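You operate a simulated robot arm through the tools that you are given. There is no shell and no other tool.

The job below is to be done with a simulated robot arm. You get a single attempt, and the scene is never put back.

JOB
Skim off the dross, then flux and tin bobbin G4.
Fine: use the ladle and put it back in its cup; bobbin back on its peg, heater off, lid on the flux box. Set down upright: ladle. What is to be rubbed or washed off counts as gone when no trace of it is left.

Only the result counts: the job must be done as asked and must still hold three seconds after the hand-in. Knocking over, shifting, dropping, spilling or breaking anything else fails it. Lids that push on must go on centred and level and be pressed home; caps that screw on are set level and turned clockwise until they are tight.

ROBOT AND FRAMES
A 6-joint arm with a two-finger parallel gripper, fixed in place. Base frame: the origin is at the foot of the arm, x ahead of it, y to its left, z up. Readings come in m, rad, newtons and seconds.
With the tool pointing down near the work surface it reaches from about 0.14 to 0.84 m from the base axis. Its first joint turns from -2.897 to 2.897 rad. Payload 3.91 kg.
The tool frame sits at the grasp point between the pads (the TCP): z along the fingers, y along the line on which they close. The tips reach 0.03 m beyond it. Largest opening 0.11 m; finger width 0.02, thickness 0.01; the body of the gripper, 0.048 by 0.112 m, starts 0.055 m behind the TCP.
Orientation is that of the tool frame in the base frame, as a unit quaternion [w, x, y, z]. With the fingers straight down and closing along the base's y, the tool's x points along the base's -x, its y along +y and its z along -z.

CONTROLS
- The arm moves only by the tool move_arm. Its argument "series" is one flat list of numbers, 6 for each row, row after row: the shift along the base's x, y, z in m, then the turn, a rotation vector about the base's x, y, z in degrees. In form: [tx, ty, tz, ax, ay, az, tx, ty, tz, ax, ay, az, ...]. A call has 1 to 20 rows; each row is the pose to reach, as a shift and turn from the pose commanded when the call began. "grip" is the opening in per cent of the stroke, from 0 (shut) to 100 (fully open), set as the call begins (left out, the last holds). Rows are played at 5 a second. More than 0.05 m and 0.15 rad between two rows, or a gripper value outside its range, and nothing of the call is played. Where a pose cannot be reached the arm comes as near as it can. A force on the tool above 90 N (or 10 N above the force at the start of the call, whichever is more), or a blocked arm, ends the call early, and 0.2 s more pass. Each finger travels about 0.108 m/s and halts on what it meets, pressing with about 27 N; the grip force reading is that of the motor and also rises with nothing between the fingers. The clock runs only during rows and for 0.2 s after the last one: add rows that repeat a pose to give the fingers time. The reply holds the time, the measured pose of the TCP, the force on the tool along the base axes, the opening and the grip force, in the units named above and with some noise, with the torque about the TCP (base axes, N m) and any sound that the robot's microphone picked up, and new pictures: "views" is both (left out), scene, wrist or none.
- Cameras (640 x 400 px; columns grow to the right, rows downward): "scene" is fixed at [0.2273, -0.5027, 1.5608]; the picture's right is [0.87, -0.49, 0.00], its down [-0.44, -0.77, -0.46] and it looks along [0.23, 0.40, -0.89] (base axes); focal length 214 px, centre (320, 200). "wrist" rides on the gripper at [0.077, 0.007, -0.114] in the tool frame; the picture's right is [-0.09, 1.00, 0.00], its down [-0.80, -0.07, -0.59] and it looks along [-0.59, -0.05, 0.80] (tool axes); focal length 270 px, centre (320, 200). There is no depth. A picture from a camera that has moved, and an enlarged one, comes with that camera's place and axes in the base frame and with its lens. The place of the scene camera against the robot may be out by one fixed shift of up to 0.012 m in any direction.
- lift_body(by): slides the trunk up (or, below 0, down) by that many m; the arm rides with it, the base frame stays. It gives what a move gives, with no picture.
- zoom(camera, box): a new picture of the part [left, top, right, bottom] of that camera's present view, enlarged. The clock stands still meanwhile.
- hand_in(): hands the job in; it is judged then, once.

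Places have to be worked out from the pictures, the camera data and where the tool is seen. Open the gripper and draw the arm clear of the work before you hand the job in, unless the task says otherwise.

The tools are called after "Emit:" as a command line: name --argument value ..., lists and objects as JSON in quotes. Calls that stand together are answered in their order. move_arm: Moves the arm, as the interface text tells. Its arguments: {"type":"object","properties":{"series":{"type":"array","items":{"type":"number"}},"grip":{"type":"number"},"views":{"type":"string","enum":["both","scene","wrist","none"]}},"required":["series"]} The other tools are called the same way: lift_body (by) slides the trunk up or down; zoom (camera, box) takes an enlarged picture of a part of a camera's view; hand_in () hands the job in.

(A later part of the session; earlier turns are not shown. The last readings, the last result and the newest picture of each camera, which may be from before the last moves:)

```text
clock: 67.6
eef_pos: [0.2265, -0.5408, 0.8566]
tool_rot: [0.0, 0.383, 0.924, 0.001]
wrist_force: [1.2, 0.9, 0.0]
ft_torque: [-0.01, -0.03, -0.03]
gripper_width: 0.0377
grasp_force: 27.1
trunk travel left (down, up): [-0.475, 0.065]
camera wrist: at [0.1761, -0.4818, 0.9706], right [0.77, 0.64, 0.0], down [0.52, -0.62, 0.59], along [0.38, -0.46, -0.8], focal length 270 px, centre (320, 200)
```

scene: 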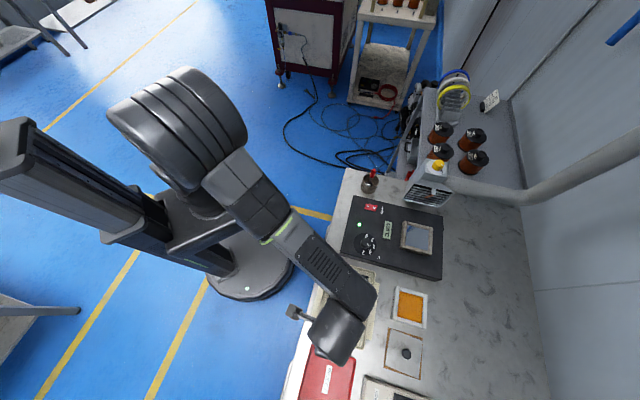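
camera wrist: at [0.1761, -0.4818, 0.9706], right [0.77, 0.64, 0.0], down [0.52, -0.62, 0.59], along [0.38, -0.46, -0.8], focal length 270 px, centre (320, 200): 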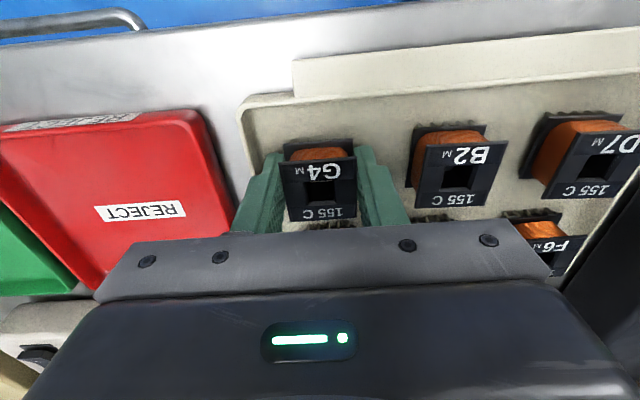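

It's free now with no contact at 0.8555. I'll continue down until seated.

Emit:
move_arm --series '[0, 0, -0.001, 0, 0, 0, 0, 0, -0.002, 0, 0, 0, 0, 0, -0.002, 0, 0, 0]' --views "none"

Emit:
move_arm --series '[0, 0, -0.001, 0, 0, 0, 0, 0, -0.0015, 0, 0, 0, 0, 0, -0.0015, 0, 0, 0]' --views "none"

Emit:
move_arm --series '[0, 0, -0.0005, 0, 0, 0, 0, 0, -0.001, 0, 0, 0, 0, 0, -0.001, 0, 0, 0]' --views "wrist"

Emit:
zoom --camera "wrist" --box '[220, 60, 420, 240]'

```text
clock: 68.4
eef_pos: [0.2262, -0.5409, 0.8538]
tool_rot: [0.0, 0.383, 0.924, 0.0]
wrist_force: [0.9, 0.6, -0.3]
ft_torque: [-0.01, -0.01, 0.01]
gripper_width: 0.0374
grasp_force: 27.0
trunk travel left (down, up): [-0.475, 0.065]
```

```text
clock: 69.2
eef_pos: [0.2264, -0.5408, 0.8545]
tool_rot: [0.001, 0.383, 0.924, 0.0]
wrist_force: [1.4, 0.0, 5.2]
ft_torque: [-0.01, -0.1, -0.01]
gripper_width: 0.0378
grasp_force: 26.8
trunk travel left (down, up): [-0.475, 0.065]
```

```text
clock: 70.0
eef_pos: [0.2265, -0.5406, 0.8543]
tool_rot: [0.001, 0.382, 0.924, -0.002]
wrist_force: [1.8, 0.2, 25.8]
ft_torque: [0.27, -0.38, -0.09]
gripper_width: 0.0376
grasp_force: 26.7
trunk travel left (down, up): [-0.475, 0.065]
camera wrist: at [0.1756, -0.481, 0.9681], right [0.77, 0.64, 0.0], down [0.52, -0.61, 0.6], along [0.38, -0.46, -0.8], focal length 270 px, centre (320, 200)
```

wrist: 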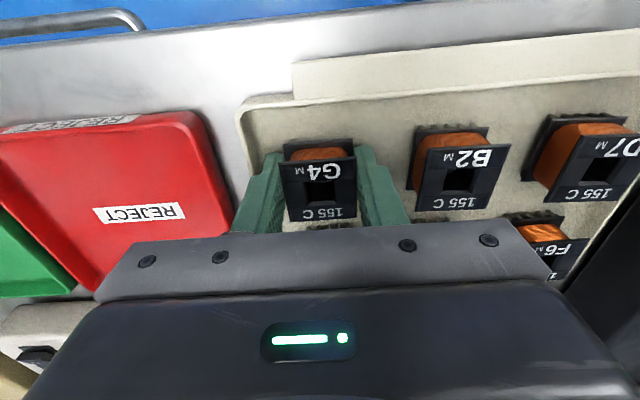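

```text
2.22 times, centred on (320, 150) of wrist
camera zoom: at [0.1756, -0.481, 0.9681], right [0.77, 0.64, 0.0], down [0.52, -0.61, 0.6], along [0.38, -0.46, -0.8], focal length 601 px, centre (320, 311)
```

zoom: 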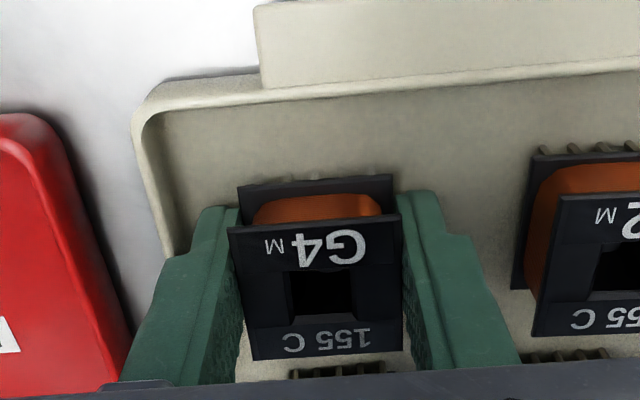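

It has seated firmly at z≈0.854. I'll ease off the pressure, open, and check the bobbin.

Emit:
move_arm --series '[0, 0, 0.0025, 0, 0, 0, 0, 0, 0.0025, 0, 0, 0]' --views "none"

Emit:
move_arm --series '[0, 0, 0, 0, 0, 0, 0, 0, 0, 0, 0, 0]' --grip 48 --views "wrist"

Emit:
move_arm --series '[0, 0, 0.02, 0, 0, 0, 0, 0, 0.05, 0, 0, 0, 0, 0, 0.0975, 0, 0, 0, 0, 0, 0.0975, 0, 0, 0]' --views "both"

Emit:
zoom --camera "wrist" --box '[230, 80, 410, 240]'

```text
clock: 70.6
eef_pos: [0.2255, -0.5391, 0.8528]
tool_rot: [0.0, 0.382, 0.924, 0.0]
wrist_force: [3.1, -3.2, 11.7]
ft_torque: [-0.23, -0.28, -0.05]
gripper_width: 0.0375
grasp_force: 26.3
trunk travel left (down, up): [-0.475, 0.065]
```

```text
clock: 71.2
eef_pos: [0.2255, -0.5394, 0.8537]
tool_rot: [-0.001, 0.382, 0.924, 0.0]
wrist_force: [2.0, 4.7, 7.2]
ft_torque: [-0.01, 0.07, -0.03]
gripper_width: 0.0518
grasp_force: 0.0
trunk travel left (down, up): [-0.475, 0.065]
camera wrist: at [0.1753, -0.4801, 0.9686], right [0.77, 0.64, 0.0], down [0.52, -0.62, 0.59], along [0.38, -0.45, -0.81], focal length 270 px, centre (320, 200)
```

wrist: 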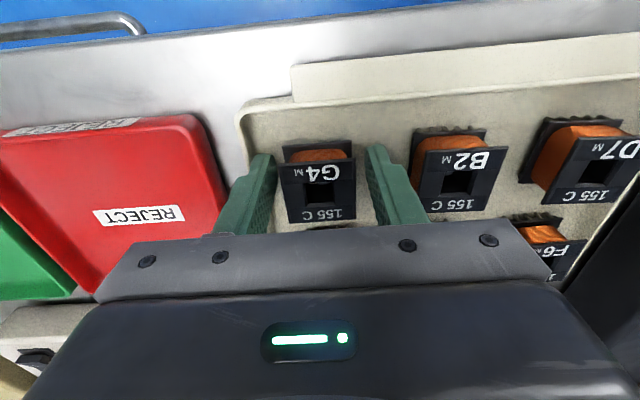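

```text
clock: 72.2
eef_pos: [0.2267, -0.5402, 0.9513]
tool_rot: [0.0, 0.383, 0.924, 0.0]
wrist_force: [0.2, -0.4, 0.7]
ft_torque: [-0.04, 0.02, 0.0]
gripper_width: 0.0526
grasp_force: 0.0
trunk travel left (down, up): [-0.475, 0.065]
camera wrist: at [0.1764, -0.4809, 1.0649], right [0.77, 0.64, 0.0], down [0.52, -0.62, 0.59], along [0.38, -0.46, -0.8], focal length 270 px, centre (320, 200)
```

scene: 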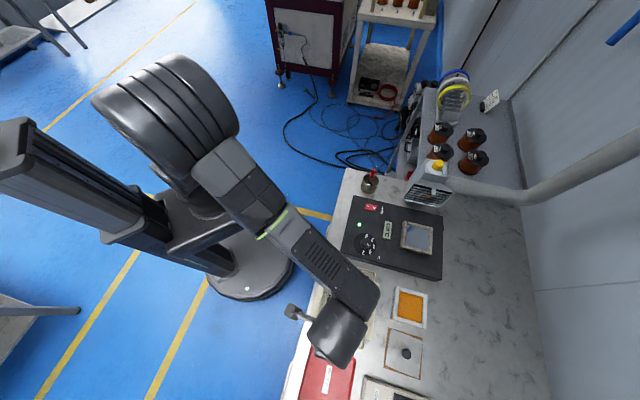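
wrist: 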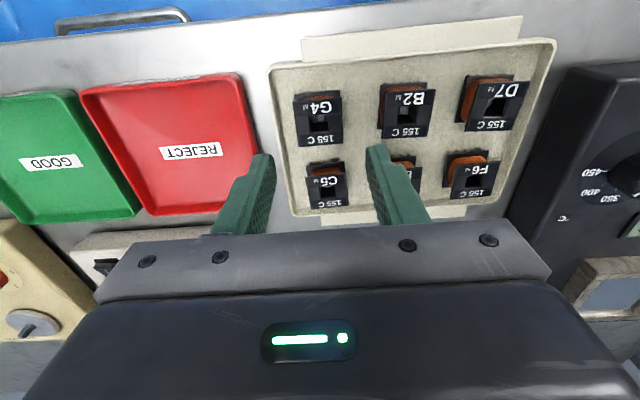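

```text
2.50 times, centred on (320, 160) of wrist
camera zoom: at [0.1764, -0.4809, 1.0649], right [0.77, 0.64, 0.0], down [0.52, -0.62, 0.59], along [0.38, -0.46, -0.8], focal length 676 px, centre (320, 300)
```

zoom: 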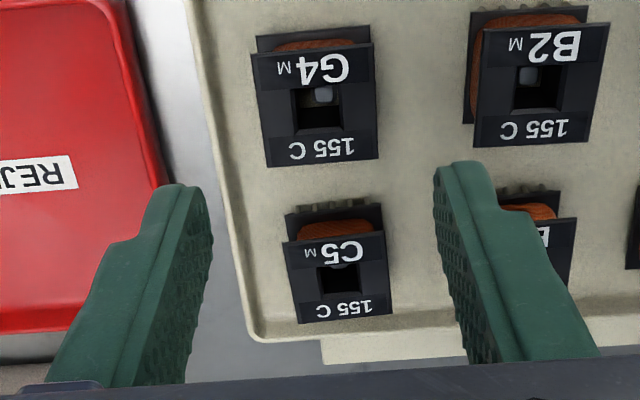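

G4 is on its peg and level but sits about 4 mm off-centre on the loose peg. I'll gently recentre it by closing the fingers around the original position to 41 mm without gripping.

Emit:
move_arm --series '[0.002, 0, -0.04, 0, 0, 0, 0.002, 0, -0.075, 0, 0, 0, 0.002, 0, -0.093, 0, 0, 0, 0.002, 0, -0.093, 0, 0, 0]' --grip 48 --views "none"

Emit:
move_arm --series '[0, 0, 0, 0, 0, 0, 0, 0, 0, 0, 0, 0]' --grip 36.5 --views "wrist"

Emit:
move_arm --series '[0, 0, 0, 0, 0, 0, 0, 0, 0, 0, 0, 0]' --grip 48 --views "none"

Emit:
move_arm --series '[0, 0, 0.02, 0, 0, 0, 0, 0, 0.05, 0, 0, 0, 0, 0, 0.093, 0, 0, 0, 0, 0, 0.093, 0, 0, 0]' --views "wrist"

Emit:
zoom --camera "wrist" --box '[230, 80, 410, 240]'

```text
clock: 73.2
eef_pos: [0.23, -0.54, 0.8566]
tool_rot: [0.0, 0.383, 0.924, 0.001]
wrist_force: [-0.2, 0.1, 0.7]
ft_torque: [-0.01, -0.01, 0.02]
gripper_width: 0.0528
grasp_force: 0.0
trunk travel left (down, up): [-0.475, 0.065]
```

```text
clock: 73.8
eef_pos: [0.229, -0.5398, 0.8569]
tool_rot: [0.0, 0.383, 0.924, 0.0]
wrist_force: [-0.1, 0.6, 0.3]
ft_torque: [0.02, 0.02, -0.01]
gripper_width: 0.04
grasp_force: 0.2
trunk travel left (down, up): [-0.475, 0.065]
camera wrist: at [0.1796, -0.481, 0.9716], right [0.77, 0.64, 0.0], down [0.52, -0.62, 0.59], along [0.38, -0.46, -0.8], focal length 270 px, centre (320, 200)
```

wrist: 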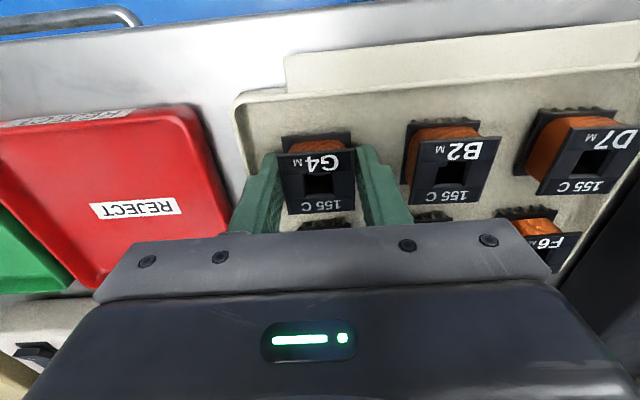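

```text
clock: 74.4
eef_pos: [0.2296, -0.541, 0.8569]
tool_rot: [0.0, 0.383, 0.924, -0.001]
wrist_force: [-0.3, -0.4, -0.4]
ft_torque: [-0.03, 0.03, 0.01]
gripper_width: 0.0525
grasp_force: 0.2
trunk travel left (down, up): [-0.475, 0.065]
```

```text
clock: 75.4
eef_pos: [0.2292, -0.54, 0.9509]
tool_rot: [0.001, 0.383, 0.924, 0.0]
wrist_force: [-0.6, 0.3, -0.6]
ft_torque: [0.0, 0.0, 0.03]
gripper_width: 0.0527
grasp_force: 0.1
trunk travel left (down, up): [-0.475, 0.065]
camera wrist: at [0.1788, -0.4819, 1.066], right [0.77, 0.64, 0.0], down [0.52, -0.62, 0.59], along [0.38, -0.46, -0.8], focal length 270 px, centre (320, 200)
```

wrist: 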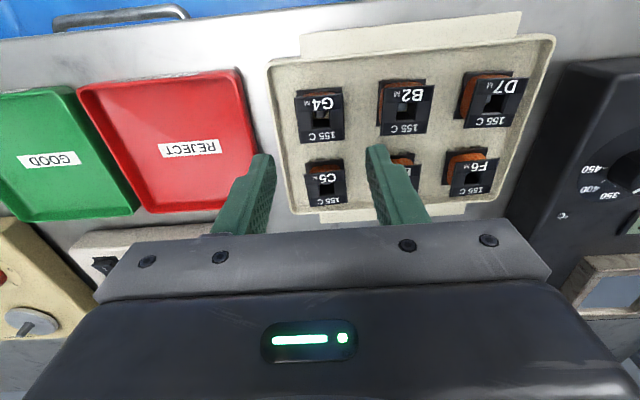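

```text
2.50 times, centred on (320, 160) of wrist
camera zoom: at [0.1788, -0.4819, 1.066], right [0.77, 0.64, 0.0], down [0.52, -0.62, 0.59], along [0.38, -0.46, -0.8], focal length 676 px, centre (320, 300)
```

zoom: 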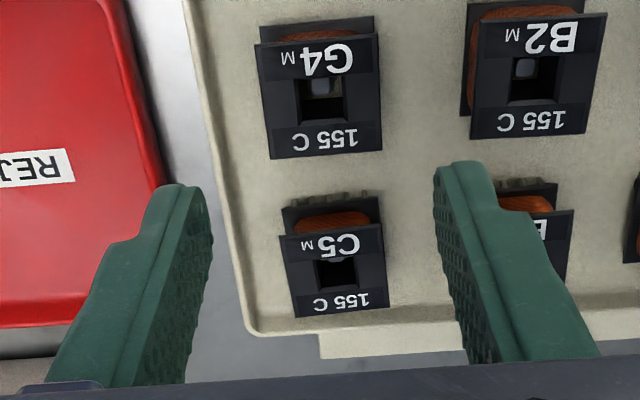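

G4 is now centred on its peg. Next is the heater switch. I'll close the gripper and go above the rocker for a close view.

Emit:
move_arm --series '[0, 0, 0.03, 0, 0, 0, 0.03, 0.02, 0.05, 0, 0, 0, 0.07, 0.047, 0.05, 0, 0, 0, 0.11, 0.075, 0.05, 0, 0, 0, 0.15, 0.102, 0.05, 0, 0, 0, 0.19, 0.129, 0.05, 0, 0, 0, 0.23, 0.157, 0.05, 0, 0, 0, 0.265, 0.182, 0.045, 0, 0, 0, 0.295, 0.202, 0.04, 0, 0, 0, 0.3225, 0.22, 0.03, 0, 0, 0, 0.3225, 0.22, 0.03, 0, 0, 0]' --grip 0 --views "both"

Emit:
zoom --camera "wrist" --box '[240, 60, 400, 200]'

Emit:
zoom --camera "scene" --box '[310, 250, 390, 350]'

```text
clock: 77.8
eef_pos: [0.5493, -0.3191, 0.9803]
tool_rot: [0.0, 0.382, 0.924, 0.0]
wrist_force: [-0.4, -0.6, -0.7]
ft_torque: [0.01, 0.01, -0.01]
gripper_width: 0.0
grasp_force: 27.2
trunk travel left (down, up): [-0.475, 0.065]
camera wrist: at [0.4996, -0.2601, 1.0942], right [0.77, 0.64, 0.0], down [0.52, -0.62, 0.59], along [0.38, -0.46, -0.8], focal length 270 px, centre (320, 200)
```

scene: 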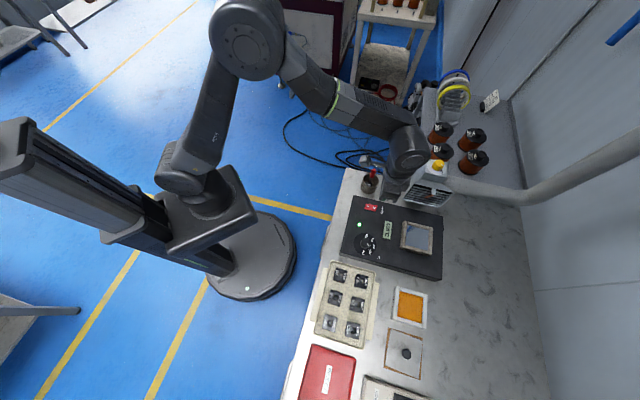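
wrist: 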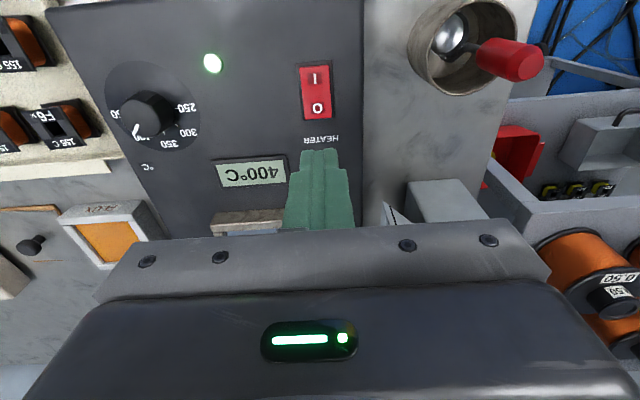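

```text
2.86 times, centred on (320, 130) of wrist
camera zoom: at [0.4996, -0.2601, 1.0942], right [0.77, 0.64, 0.0], down [0.52, -0.62, 0.59], along [0.38, -0.46, -0.8], focal length 772 px, centre (320, 400)
```

zoom: 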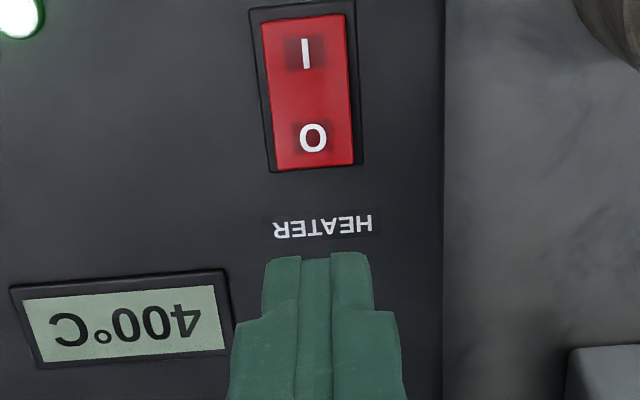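

```text
4.00 times, centred on (350, 300) of scene
camera zoom: at [0.2273, -0.5027, 1.5608], right [0.87, -0.49, 0.0], down [-0.44, -0.77, -0.46], along [0.23, 0.4, -0.89], focal length 858 px, centre (200, -200)
```

zoom: 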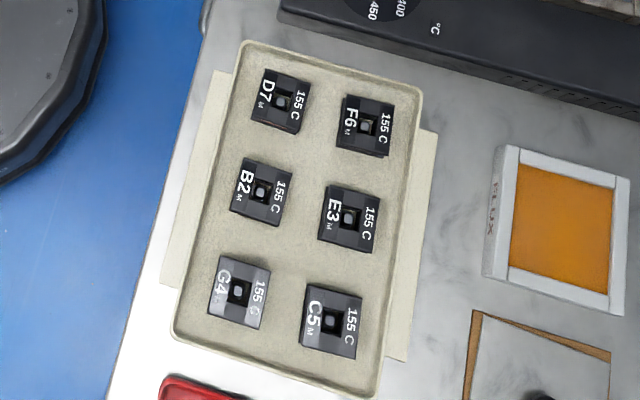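

G4 in the scene view coincides with its original pixel position. The switch "O" end triangulates to (0.540, -0.3145, 0.885), so I'll lower the closed fingertips onto it.

Emit:
move_arm --series '[-0.0095, 0.0054, 0, 0, 0, 0, -0.0095, 0.0054, -0.035, 0, 0, 0, -0.0095, 0.0054, -0.057, 0, 0, 0, -0.0095, 0.0054, -0.057, 0, 0, 0]' --views "both"

Emit:
zoom --camera "wrist" --box '[240, 100, 400, 220]'

Emit:
move_arm --series '[0, 0, -0.002, 0, 0, 0, 0, 0, -0.004, 0, 0, 0, 0, 0, -0.004, 0, 0, 0]' --views "none"

Emit:
move_arm --series '[0, 0, -0.0015, 0, 0, 0, 0, 0, -0.003, 0, 0, 0, 0, 0, -0.003, 0, 0, 0]' --views "wrist"

```text
clock: 78.8
eef_pos: [0.5415, -0.3139, 0.925]
tool_rot: [0.0, 0.383, 0.924, 0.0]
wrist_force: [0.5, 0.5, 0.4]
ft_torque: [0.01, -0.01, 0.01]
gripper_width: 0.0002
grasp_force: 27.2
trunk travel left (down, up): [-0.475, 0.065]
camera wrist: at [0.4908, -0.2548, 1.0391], right [0.77, 0.64, 0.0], down [0.52, -0.62, 0.59], along [0.38, -0.46, -0.8], focal length 270 px, centre (320, 200)
```

scene: 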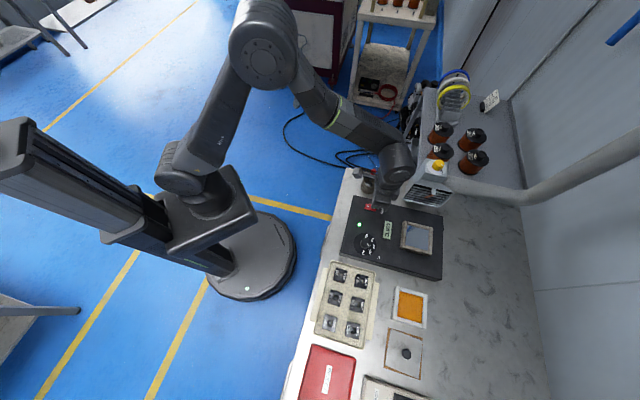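
wrist: 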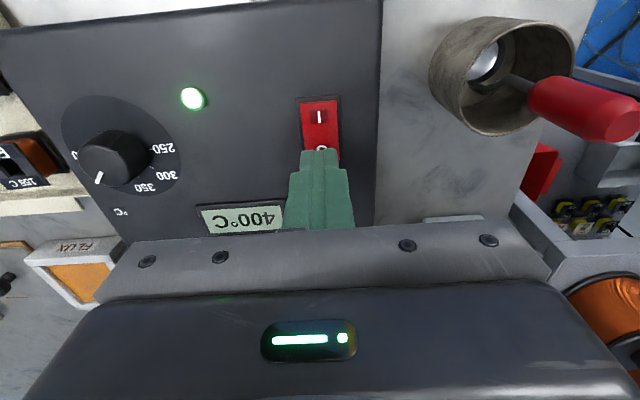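

```text
3.33 times, centred on (320, 160) of wrist
camera zoom: at [0.4908, -0.2548, 1.0391], right [0.77, 0.64, 0.0], down [0.52, -0.62, 0.59], along [0.38, -0.46, -0.8], focal length 901 px, centre (320, 333)
```

zoom: 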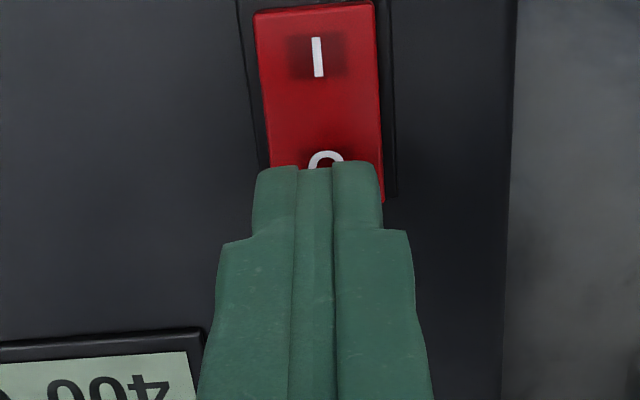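

```text
clock: 79.6
eef_pos: [0.5405, -0.3139, 0.9212]
tool_rot: [0.0, 0.383, 0.924, 0.0]
wrist_force: [0.0, -0.4, -0.5]
ft_torque: [0.04, 0.02, 0.01]
gripper_width: 0.0002
grasp_force: 26.5
trunk travel left (down, up): [-0.475, 0.065]
```

```text
clock: 80.4
eef_pos: [0.5404, -0.3154, 0.9167]
tool_rot: [-0.001, 0.383, 0.924, 0.0]
wrist_force: [0.0, -0.1, 0.5]
ft_torque: [0.01, -0.01, 0.0]
gripper_width: 0.0001
grasp_force: 26.8
trunk travel left (down, up): [-0.475, 0.065]
camera wrist: at [0.4906, -0.2565, 1.0315], right [0.77, 0.64, 0.0], down [0.52, -0.62, 0.59], along [0.38, -0.46, -0.8], focal length 270 px, centre (320, 200)
```

wrist: 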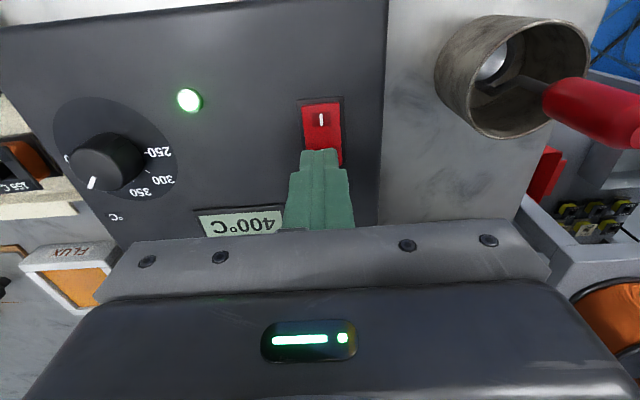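

No contact yet and the LED is still on. I'll keep lowering in small steps.

Emit:
move_arm --series '[0, 0, -0.0015, 0, 0, 0, 0, 0, -0.003, 0, 0, 0, 0, 0, -0.003, 0, 0, 0]' --views "none"

Emit:
move_arm --series '[0, 0, -0.001, 0, 0, 0, 0, 0, -0.002, 0, 0, 0, 0, 0, -0.002, 0, 0, 0]' --views "wrist"

```text
clock: 81.2
eef_pos: [0.5405, -0.3148, 0.9149]
tool_rot: [-0.001, 0.383, 0.924, 0.001]
wrist_force: [0.2, 0.1, 0.1]
ft_torque: [0.01, 0.03, 0.02]
gripper_width: 0.0
grasp_force: 27.0
trunk travel left (down, up): [-0.475, 0.065]
```

```text
clock: 82.0
eef_pos: [0.5428, -0.3149, 0.9117]
tool_rot: [0.0, 0.383, 0.924, 0.0]
wrist_force: [-0.3, -0.2, 1.1]
ft_torque: [-0.05, 0.01, -0.02]
gripper_width: 0.0
grasp_force: 27.2
trunk travel left (down, up): [-0.475, 0.065]
camera wrist: at [0.4912, -0.2565, 1.0266], right [0.77, 0.64, 0.0], down [0.52, -0.62, 0.59], along [0.38, -0.46, -0.8], focal length 270 px, centre (320, 200)
```

wrist: 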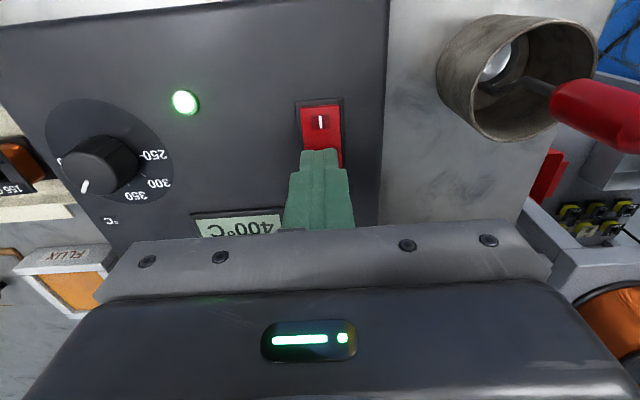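

Contact is just starting at about 1 N. I'll keep pressing in small increments until it clicks.

Emit:
move_arm --series '[0, 0, -0.001, 0, 0, 0, 0, 0, -0.002, 0, 0, 0, 0, 0, -0.002, 0, 0, 0]' --views "wrist"

Emit:
move_arm --series '[0, 0, -0.001, 0, 0, 0, 0, 0, -0.002, 0, 0, 0, 0, 0, -0.002, 0, 0, 0]' --views "wrist"

```text
clock: 82.8
eef_pos: [0.542, -0.3163, 0.9107]
tool_rot: [0.0, 0.382, 0.924, -0.001]
wrist_force: [0.7, 0.0, 0.0]
ft_torque: [-0.04, 0.03, 0.0]
gripper_width: 0.0
grasp_force: 27.2
trunk travel left (down, up): [-0.475, 0.065]
camera wrist: at [0.4914, -0.2564, 1.0247], right [0.77, 0.64, 0.0], down [0.52, -0.62, 0.59], along [0.38, -0.46, -0.8], focal length 270 px, centre (320, 200)
```

wrist: 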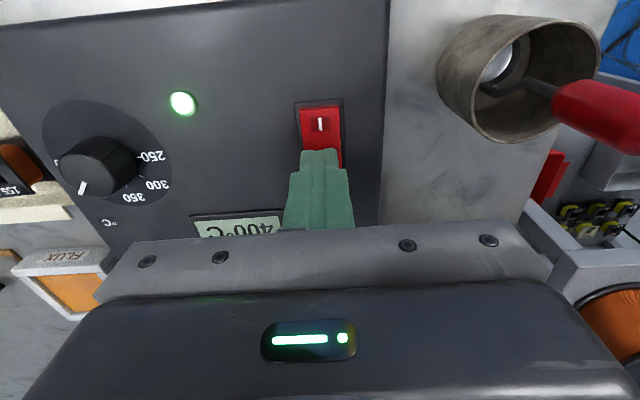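

```text
clock: 83.6
eef_pos: [0.5419, -0.314, 0.9102]
tool_rot: [0.0, 0.383, 0.924, 0.0]
wrist_force: [3.3, -1.1, 9.0]
ft_torque: [-0.01, -0.03, -0.09]
gripper_width: 0.0
grasp_force: 27.5
trunk travel left (down, up): [-0.475, 0.065]
camera wrist: at [0.4914, -0.256, 1.0238], right [0.77, 0.64, 0.0], down [0.52, -0.62, 0.6], along [0.38, -0.46, -0.8], focal length 270 px, centre (320, 200)
```

wrist: 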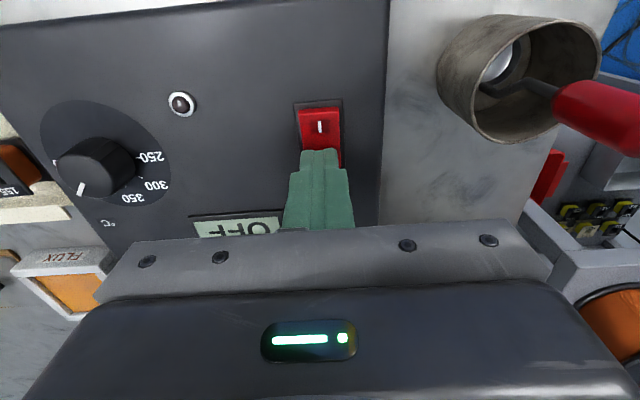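

The display reads OFF and the LED is dark, so the heater is off. I'll lift away and go above the flux lid for a close look.

Emit:
move_arm --series '[0, 0, 0.04, 0, 0, 0, 0, 0, 0.082, 0, 0, 0, -0.018, -0.043, 0.092, 0, 0, 0, -0.036, -0.086, 0.092, 0, 0, 0, -0.054, -0.129, 0.092, 0, 0, 0, -0.072, -0.172, 0.092, 0, 0, 0, -0.09, -0.215, 0.092, 0, 0, 0, -0.108, -0.258, 0.092, 0, 0, 0, -0.126, -0.3, 0.092, 0, 0, 0, -0.146, -0.34, 0.092, 0, 0, 0, -0.166, -0.37, 0.092, 0, 0, 0, -0.166, -0.37, 0.092, 0, 0, 0]' --grip 50 --views "both"

Emit:
zoom --camera "wrist" --box '[220, 50, 420, 220]'

Emit:
zoom --camera "scene" --box '[340, 160, 460, 270]'

```text
clock: 86.2
eef_pos: [0.3749, -0.6875, 1.0003]
tool_rot: [0.0, 0.382, 0.924, 0.0]
wrist_force: [-0.1, 1.0, 0.1]
ft_torque: [0.0, -0.03, 0.0]
gripper_width: 0.0549
grasp_force: 0.1
trunk travel left (down, up): [-0.475, 0.065]
camera wrist: at [0.3257, -0.6271, 1.1155], right [0.77, 0.64, 0.0], down [0.52, -0.62, 0.59], along [0.38, -0.46, -0.8], focal length 270 px, centre (320, 200)
```

scene: 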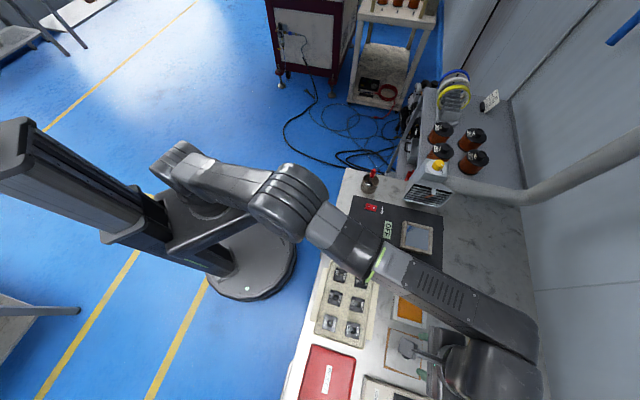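
wrist: 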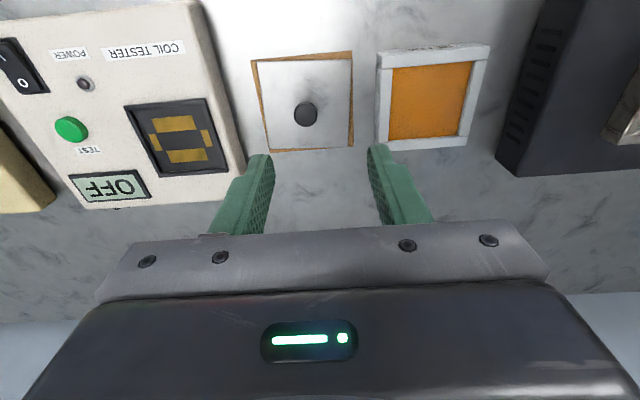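

```text
2.35 times, centred on (320, 135) of wrist
camera zoom: at [0.3257, -0.6271, 1.1155], right [0.77, 0.64, 0.0], down [0.52, -0.62, 0.59], along [0.38, -0.46, -0.8], focal length 636 px, centre (320, 353)
```

zoom: 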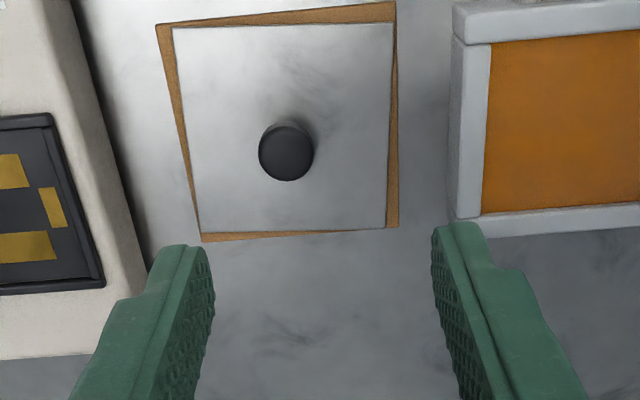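

```text
3.64 times, centred on (400, 215) of scene
camera zoom: at [0.2273, -0.5027, 1.5608], right [0.87, -0.49, 0.0], down [-0.44, -0.77, -0.46], along [0.23, 0.4, -0.89], focal length 780 px, centre (29, 146)
```

zoom: 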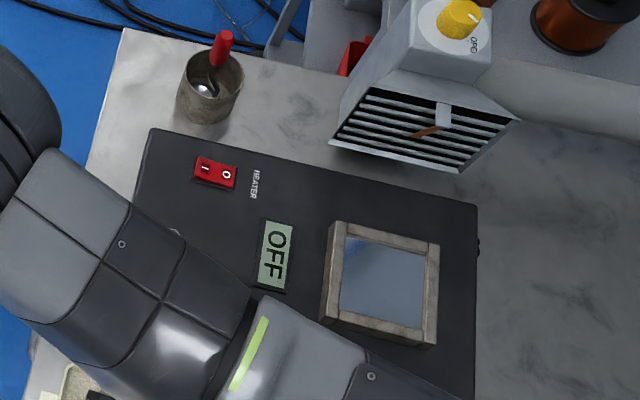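

The lid plate is at z≈0.825, centred (0.3727, -0.707), rotated about -3.8° from the box, with its knob top at z≈0.845. I'll zoom on the flux box from here to refine its rim position.

Emit:
zoom --camera "wrist" --box '[360, 30, 510, 160]'

Emit:
zoom --camera "scene" --box '[370, 280, 450, 390]'

```text
3.08 times, centred on (435, 95) of wrist
camera zoom: at [0.3257, -0.6271, 1.1155], right [0.77, 0.64, 0.0], down [0.52, -0.62, 0.59], along [0.38, -0.46, -0.8], focal length 832 px, centre (-34, 523)
```

zoom: 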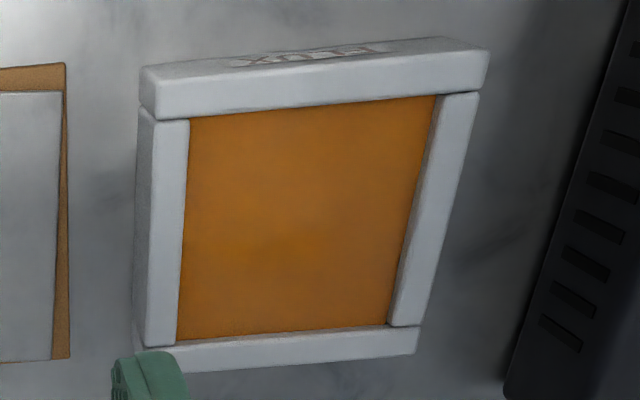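

```text
3.64 times, centred on (410, 335) of scene
camera zoom: at [0.2273, -0.5027, 1.5608], right [0.87, -0.49, 0.0], down [-0.44, -0.77, -0.46], along [0.23, 0.4, -0.89], focal length 780 px, centre (-7, -291)
```

zoom: 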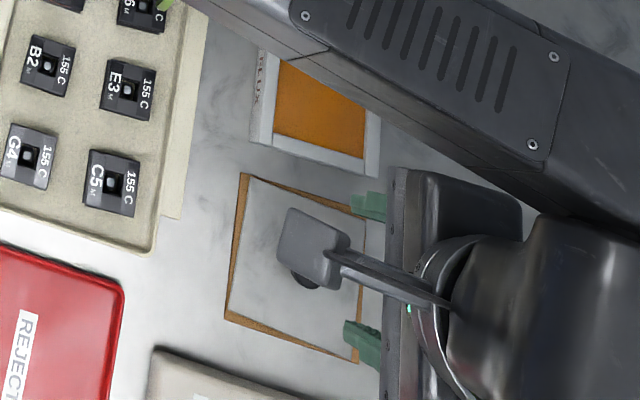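

The flux box centre refines to (0.458, -0.6224) with its rim at z≈0.845 and orientation 45°, so the lid needs about +3.6° of yaw. I'll descend over the knob first.

Emit:
move_arm --series '[-0.0021, -0.0225, -0.03, 0, 0, 0, -0.0021, -0.0225, -0.075, 0, 0, 0, -0.0021, -0.0225, -0.11, 0, 0, 0, -0.0021, -0.0225, -0.13, 0, 0, 0, -0.0021, -0.0225, -0.139, 0, 0, 0, -0.0021, -0.0225, -0.139, 0, 0, 0]' --grip 50 --views "both"

Emit:
zoom --camera "wrist" --box '[220, 80, 420, 240]'

```text
clock: 87.6
eef_pos: [0.3741, -0.7079, 0.8606]
tool_rot: [0.0, 0.382, 0.924, 0.0]
wrist_force: [0.5, -0.4, 1.0]
ft_torque: [-0.01, -0.02, -0.01]
gripper_width: 0.055
grasp_force: 0.0
trunk travel left (down, up): [-0.475, 0.065]
camera wrist: at [0.3223, -0.65, 0.9752], right [0.77, 0.64, 0.0], down [0.52, -0.62, 0.59], along [0.38, -0.46, -0.8], focal length 270 px, centre (320, 200)
```

scene: 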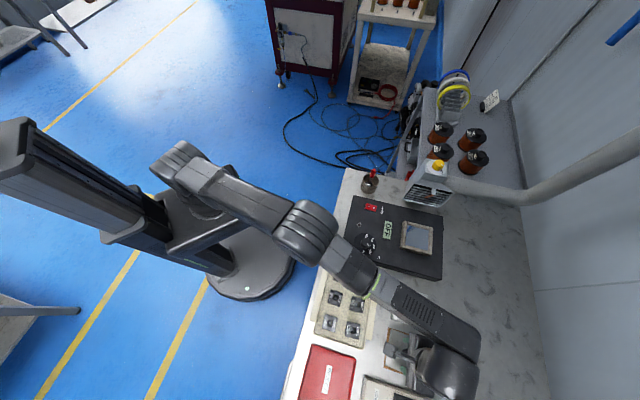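
wrist: 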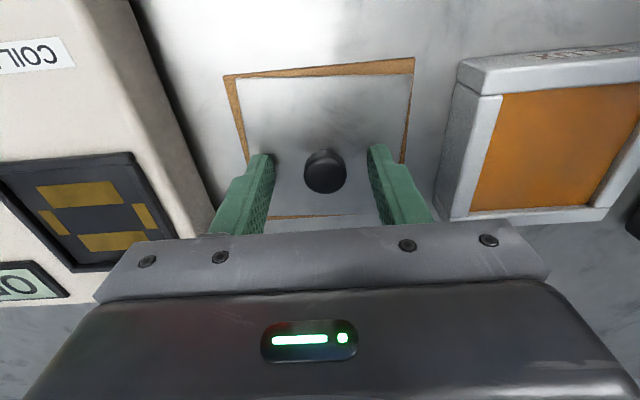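

```text
2.50 times, centred on (320, 160) of wrist
camera zoom: at [0.3223, -0.65, 0.9752], right [0.77, 0.64, 0.0], down [0.52, -0.62, 0.59], along [0.38, -0.46, -0.8], focal length 676 px, centre (320, 300)
```

zoom: 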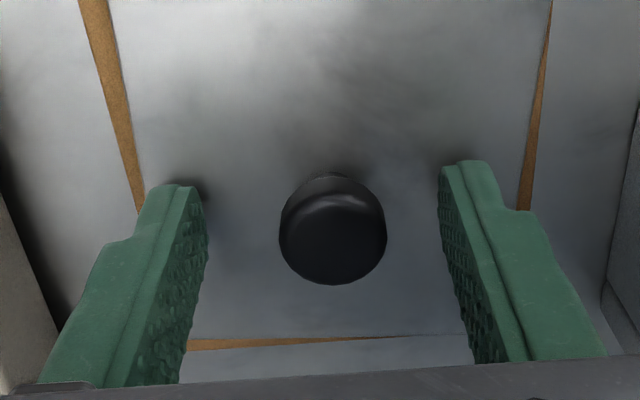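

The knob is between the pads, about 2.5 mm to the u side. I'll shift to centre on it and close.

Emit:
move_arm --series '[0.0018, 0.0018, 0, 0, 0, 0, 0.0018, 0.0018, 0, 0, 0, 0]' --views "none"

Emit:
move_arm --series '[0, 0, 0, 0, 0, 0, 0, 0, 0, 0, 0, 0, 0, 0, 0, 0, 0, 0]' --grip 0 --views "wrist"

Emit:
move_arm --series '[0, 0, 0.01, 0, 0, 0, 0, 0, 0.03, 0, 0, 0, 0, 0, 0.06, 0, 0, 0, 0, 0, 0.09, 0, 0, 0, 0, 0, 0.09, 0, 0, 0]' --views "both"

Emit:
zoom --camera "wrist" --box '[200, 50, 440, 240]'

Emit:
zoom --camera "scene" --box '[370, 280, 490, 400]'

```text
clock: 88.2
eef_pos: [0.3753, -0.7069, 0.8613]
tool_rot: [0.0, 0.382, 0.924, 0.0]
wrist_force: [0.0, 0.4, 0.3]
ft_torque: [0.0, 0.0, 0.0]
gripper_width: 0.0551
grasp_force: 0.0
trunk travel left (down, up): [-0.475, 0.065]
```

```text
clock: 89.0
eef_pos: [0.3755, -0.7064, 0.8606]
tool_rot: [0.001, 0.382, 0.924, 0.0]
wrist_force: [0.3, -0.4, -0.3]
ft_torque: [-0.01, 0.0, 0.02]
gripper_width: 0.0227
grasp_force: 27.1
trunk travel left (down, up): [-0.475, 0.065]
camera wrist: at [0.3246, -0.6474, 0.9752], right [0.77, 0.64, 0.0], down [0.52, -0.62, 0.59], along [0.38, -0.46, -0.8], focal length 270 px, centre (320, 200)
```

wrist: 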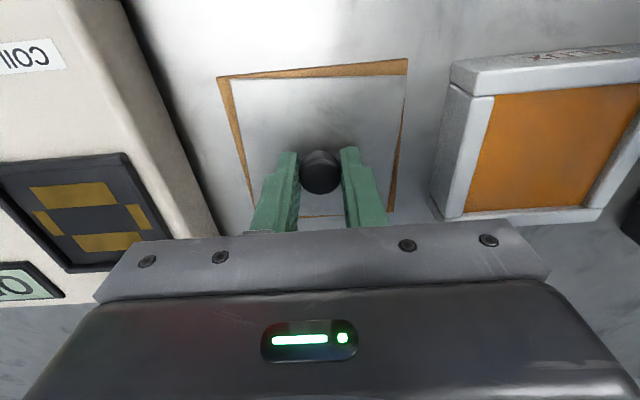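

```text
clock: 90.2
eef_pos: [0.375, -0.707, 0.9518]
tool_rot: [-0.001, 0.383, 0.924, 0.0]
wrist_force: [-0.4, -0.2, -1.4]
ft_torque: [0.01, 0.0, 0.01]
gripper_width: 0.0227
grasp_force: 26.5
trunk travel left (down, up): [-0.475, 0.065]
camera wrist: at [0.3252, -0.6485, 1.0661], right [0.77, 0.64, 0.0], down [0.52, -0.62, 0.59], along [0.38, -0.46, -0.8], focal length 270 px, centre (320, 200)
```

scene: 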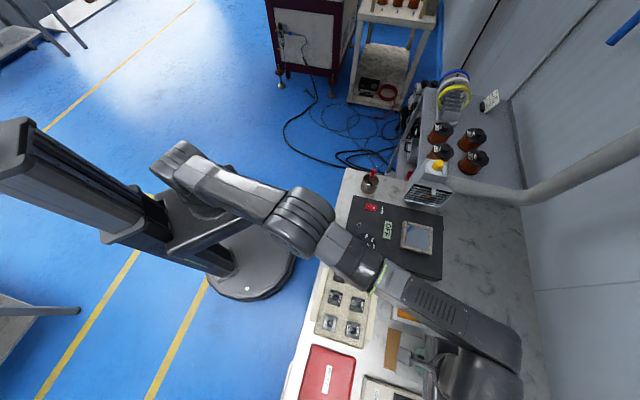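
wrist: 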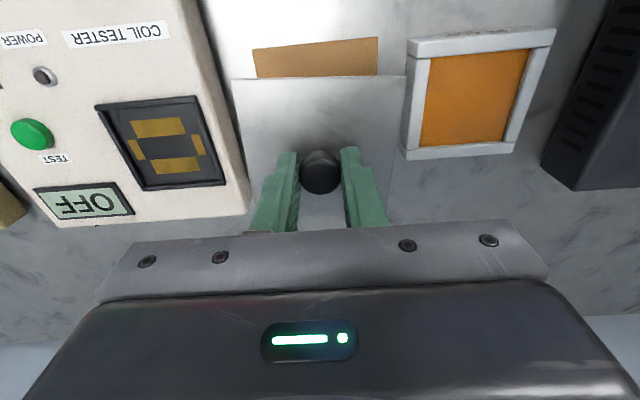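

```text
2.11 times, centred on (320, 145) of wrist
camera zoom: at [0.3252, -0.6485, 1.0661], right [0.77, 0.64, 0.0], down [0.52, -0.62, 0.59], along [0.38, -0.46, -0.8], focal length 569 px, centre (320, 316)
```

zoom: 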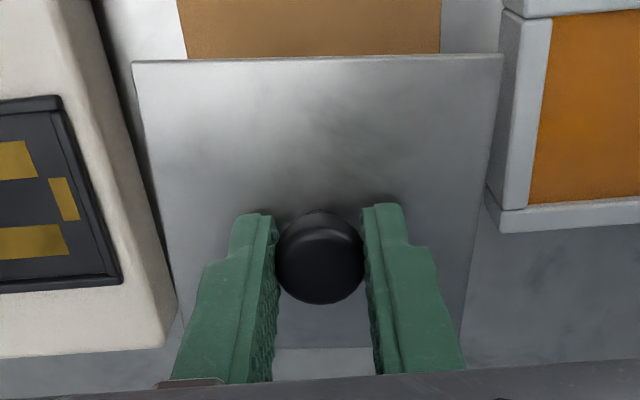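

```text
3.33 times, centred on (430, 340) of scene
camera zoom: at [0.2273, -0.5027, 1.5608], right [0.87, -0.49, 0.0], down [-0.44, -0.77, -0.46], along [0.23, 0.4, -0.89], focal length 715 px, centre (-47, -267)
```

zoom: 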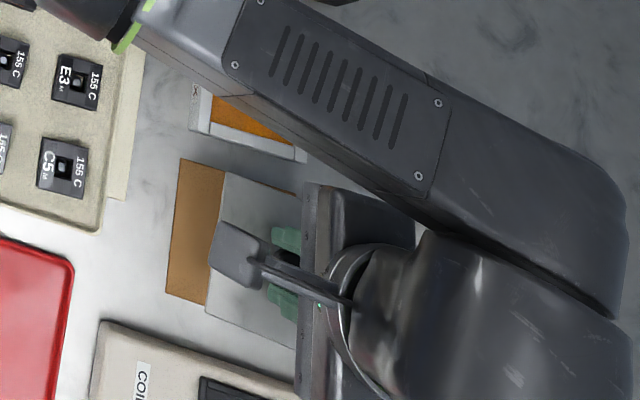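

The lid is held by its knob, and its centre is essentially under the TCP. I'll move it above the flux box and rotate it +3.9° to align.

Emit:
move_arm --series '[0.02, 0.02, 0, 0, 0, 1, 0.045, 0.045, 0, 0, 0, 2, 0.07, 0.07, 0, 0, 0, 3, 0.0844, 0.0842, 0, 0, 0, 3.9, 0.0844, 0.0842, 0, 0, 0, 3.9]' --views "both"

Emit:
zoom --camera "wrist" --box '[200, 50, 440, 240]'

Emit:
zoom --camera "scene" --box '[370, 260, 450, 350]'

```text
clock: 91.4
eef_pos: [0.459, -0.624, 0.9512]
tool_rot: [0.0, 0.351, 0.936, 0.0]
wrist_force: [-0.4, 0.1, -0.1]
ft_torque: [-0.02, 0.02, 0.0]
gripper_width: 0.0227
grasp_force: 26.6
trunk travel left (down, up): [-0.475, 0.065]
camera wrist: at [0.4048, -0.5694, 1.0658], right [0.72, 0.69, 0.0], down [0.56, -0.58, 0.59], along [0.41, -0.43, -0.8], focal length 270 px, centre (320, 200)
```

scene: 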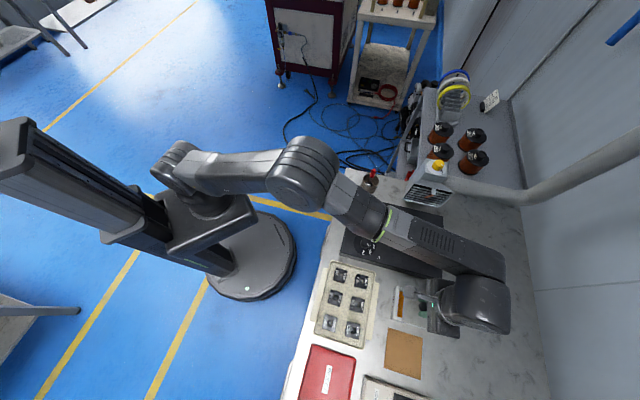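
wrist: 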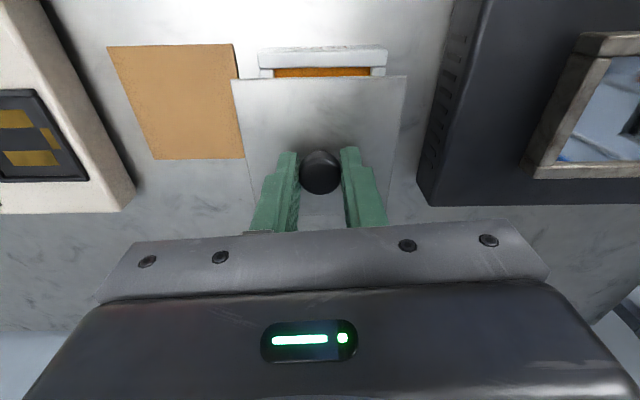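

```text
2.11 times, centred on (320, 145) of wrist
camera zoom: at [0.4048, -0.5694, 1.0658], right [0.72, 0.69, 0.0], down [0.56, -0.58, 0.59], along [0.41, -0.43, -0.8], focal length 569 px, centre (320, 316)
```

zoom: 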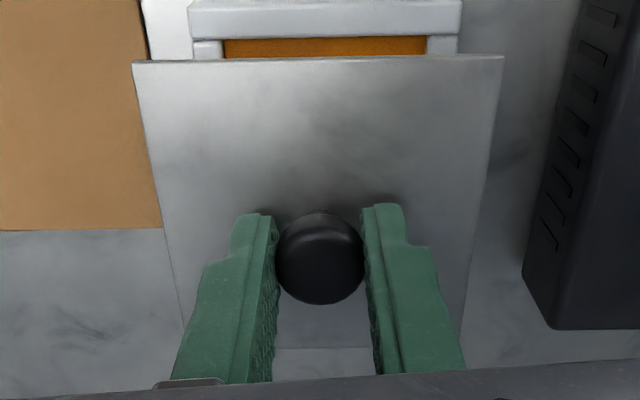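

```text
4.44 times, centred on (410, 305) of scene
camera zoom: at [0.2273, -0.5027, 1.5608], right [0.87, -0.49, 0.0], down [-0.44, -0.77, -0.46], along [0.23, 0.4, -0.89], focal length 953 px, centre (-80, -267)
```

zoom: 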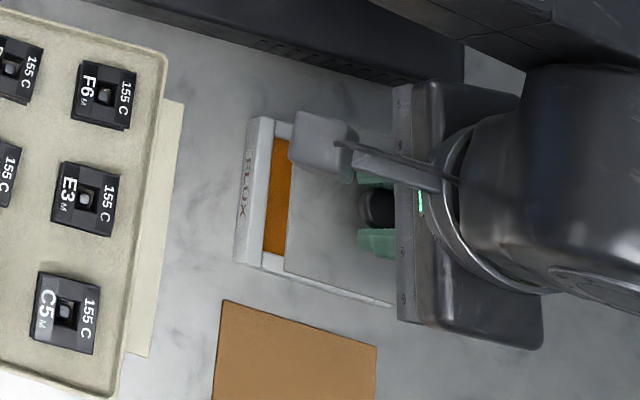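

The lid edges are parallel to the box. The estimate says to shift about (+0.6, +2.6) mm, so I'll apply that and lower partway for a finer check.

Emit:
move_arm --series '[0.0006, 0.0026, -0.02, 0, 0, 0, 0.0006, 0.0026, -0.043, 0, 0, 0, 0.0006, 0.0026, -0.043, 0, 0, 0]' --views "both"

Emit:
zoom --camera "wrist" --box '[200, 30, 440, 220]'

Emit:
zoom --camera "scene" --box '[385, 270, 445, 340]'

```text
clock: 92.2
eef_pos: [0.4603, -0.6215, 0.9072]
tool_rot: [0.0, 0.351, 0.936, 0.0]
wrist_force: [0.5, -0.1, -0.6]
ft_torque: [-0.02, 0.0, 0.0]
gripper_width: 0.0227
grasp_force: 27.1
trunk travel left (down, up): [-0.475, 0.065]
camera wrist: at [0.406, -0.5657, 1.0223], right [0.72, 0.69, 0.0], down [0.56, -0.58, 0.59], along [0.41, -0.43, -0.8], focal length 270 px, centre (320, 200)
```

scene: 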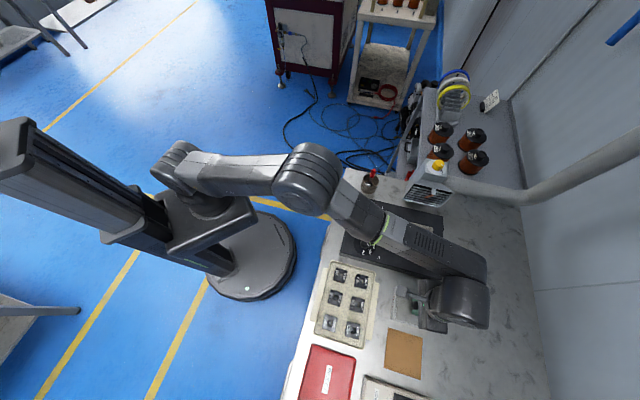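
wrist: 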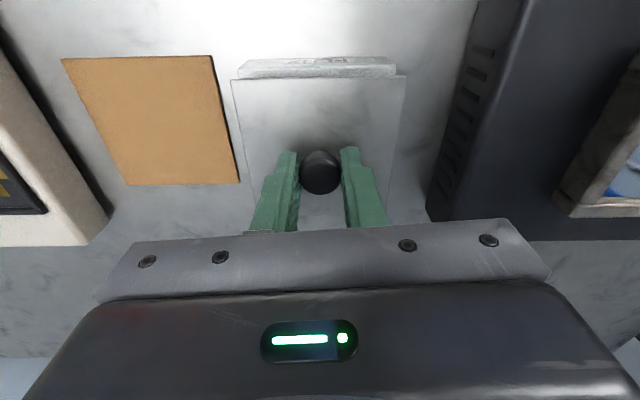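

```text
2.11 times, centred on (320, 125) of wrist
camera zoom: at [0.406, -0.5657, 1.0223], right [0.72, 0.69, 0.0], down [0.56, -0.58, 0.59], along [0.41, -0.43, -0.8], focal length 569 px, centre (320, 358)
```

zoom: 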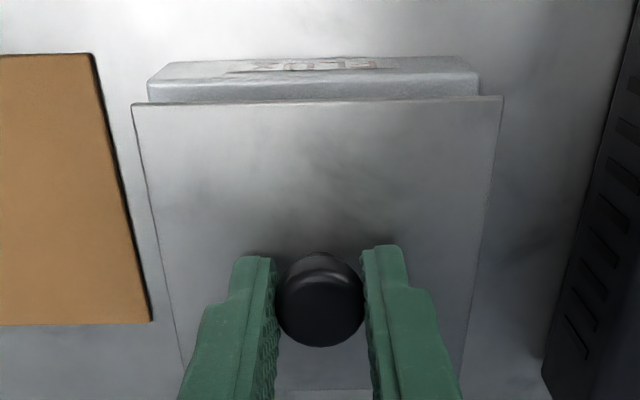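

```text
5.71 times, centred on (415, 305) of scene
camera zoom: at [0.2273, -0.5027, 1.5608], right [0.87, -0.49, 0.0], down [-0.44, -0.77, -0.46], along [0.23, 0.4, -0.89], focal length 1226 px, centre (-223, -400)
```

zoom: 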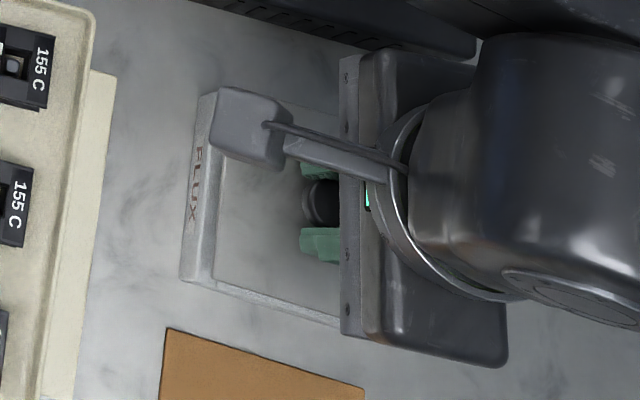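

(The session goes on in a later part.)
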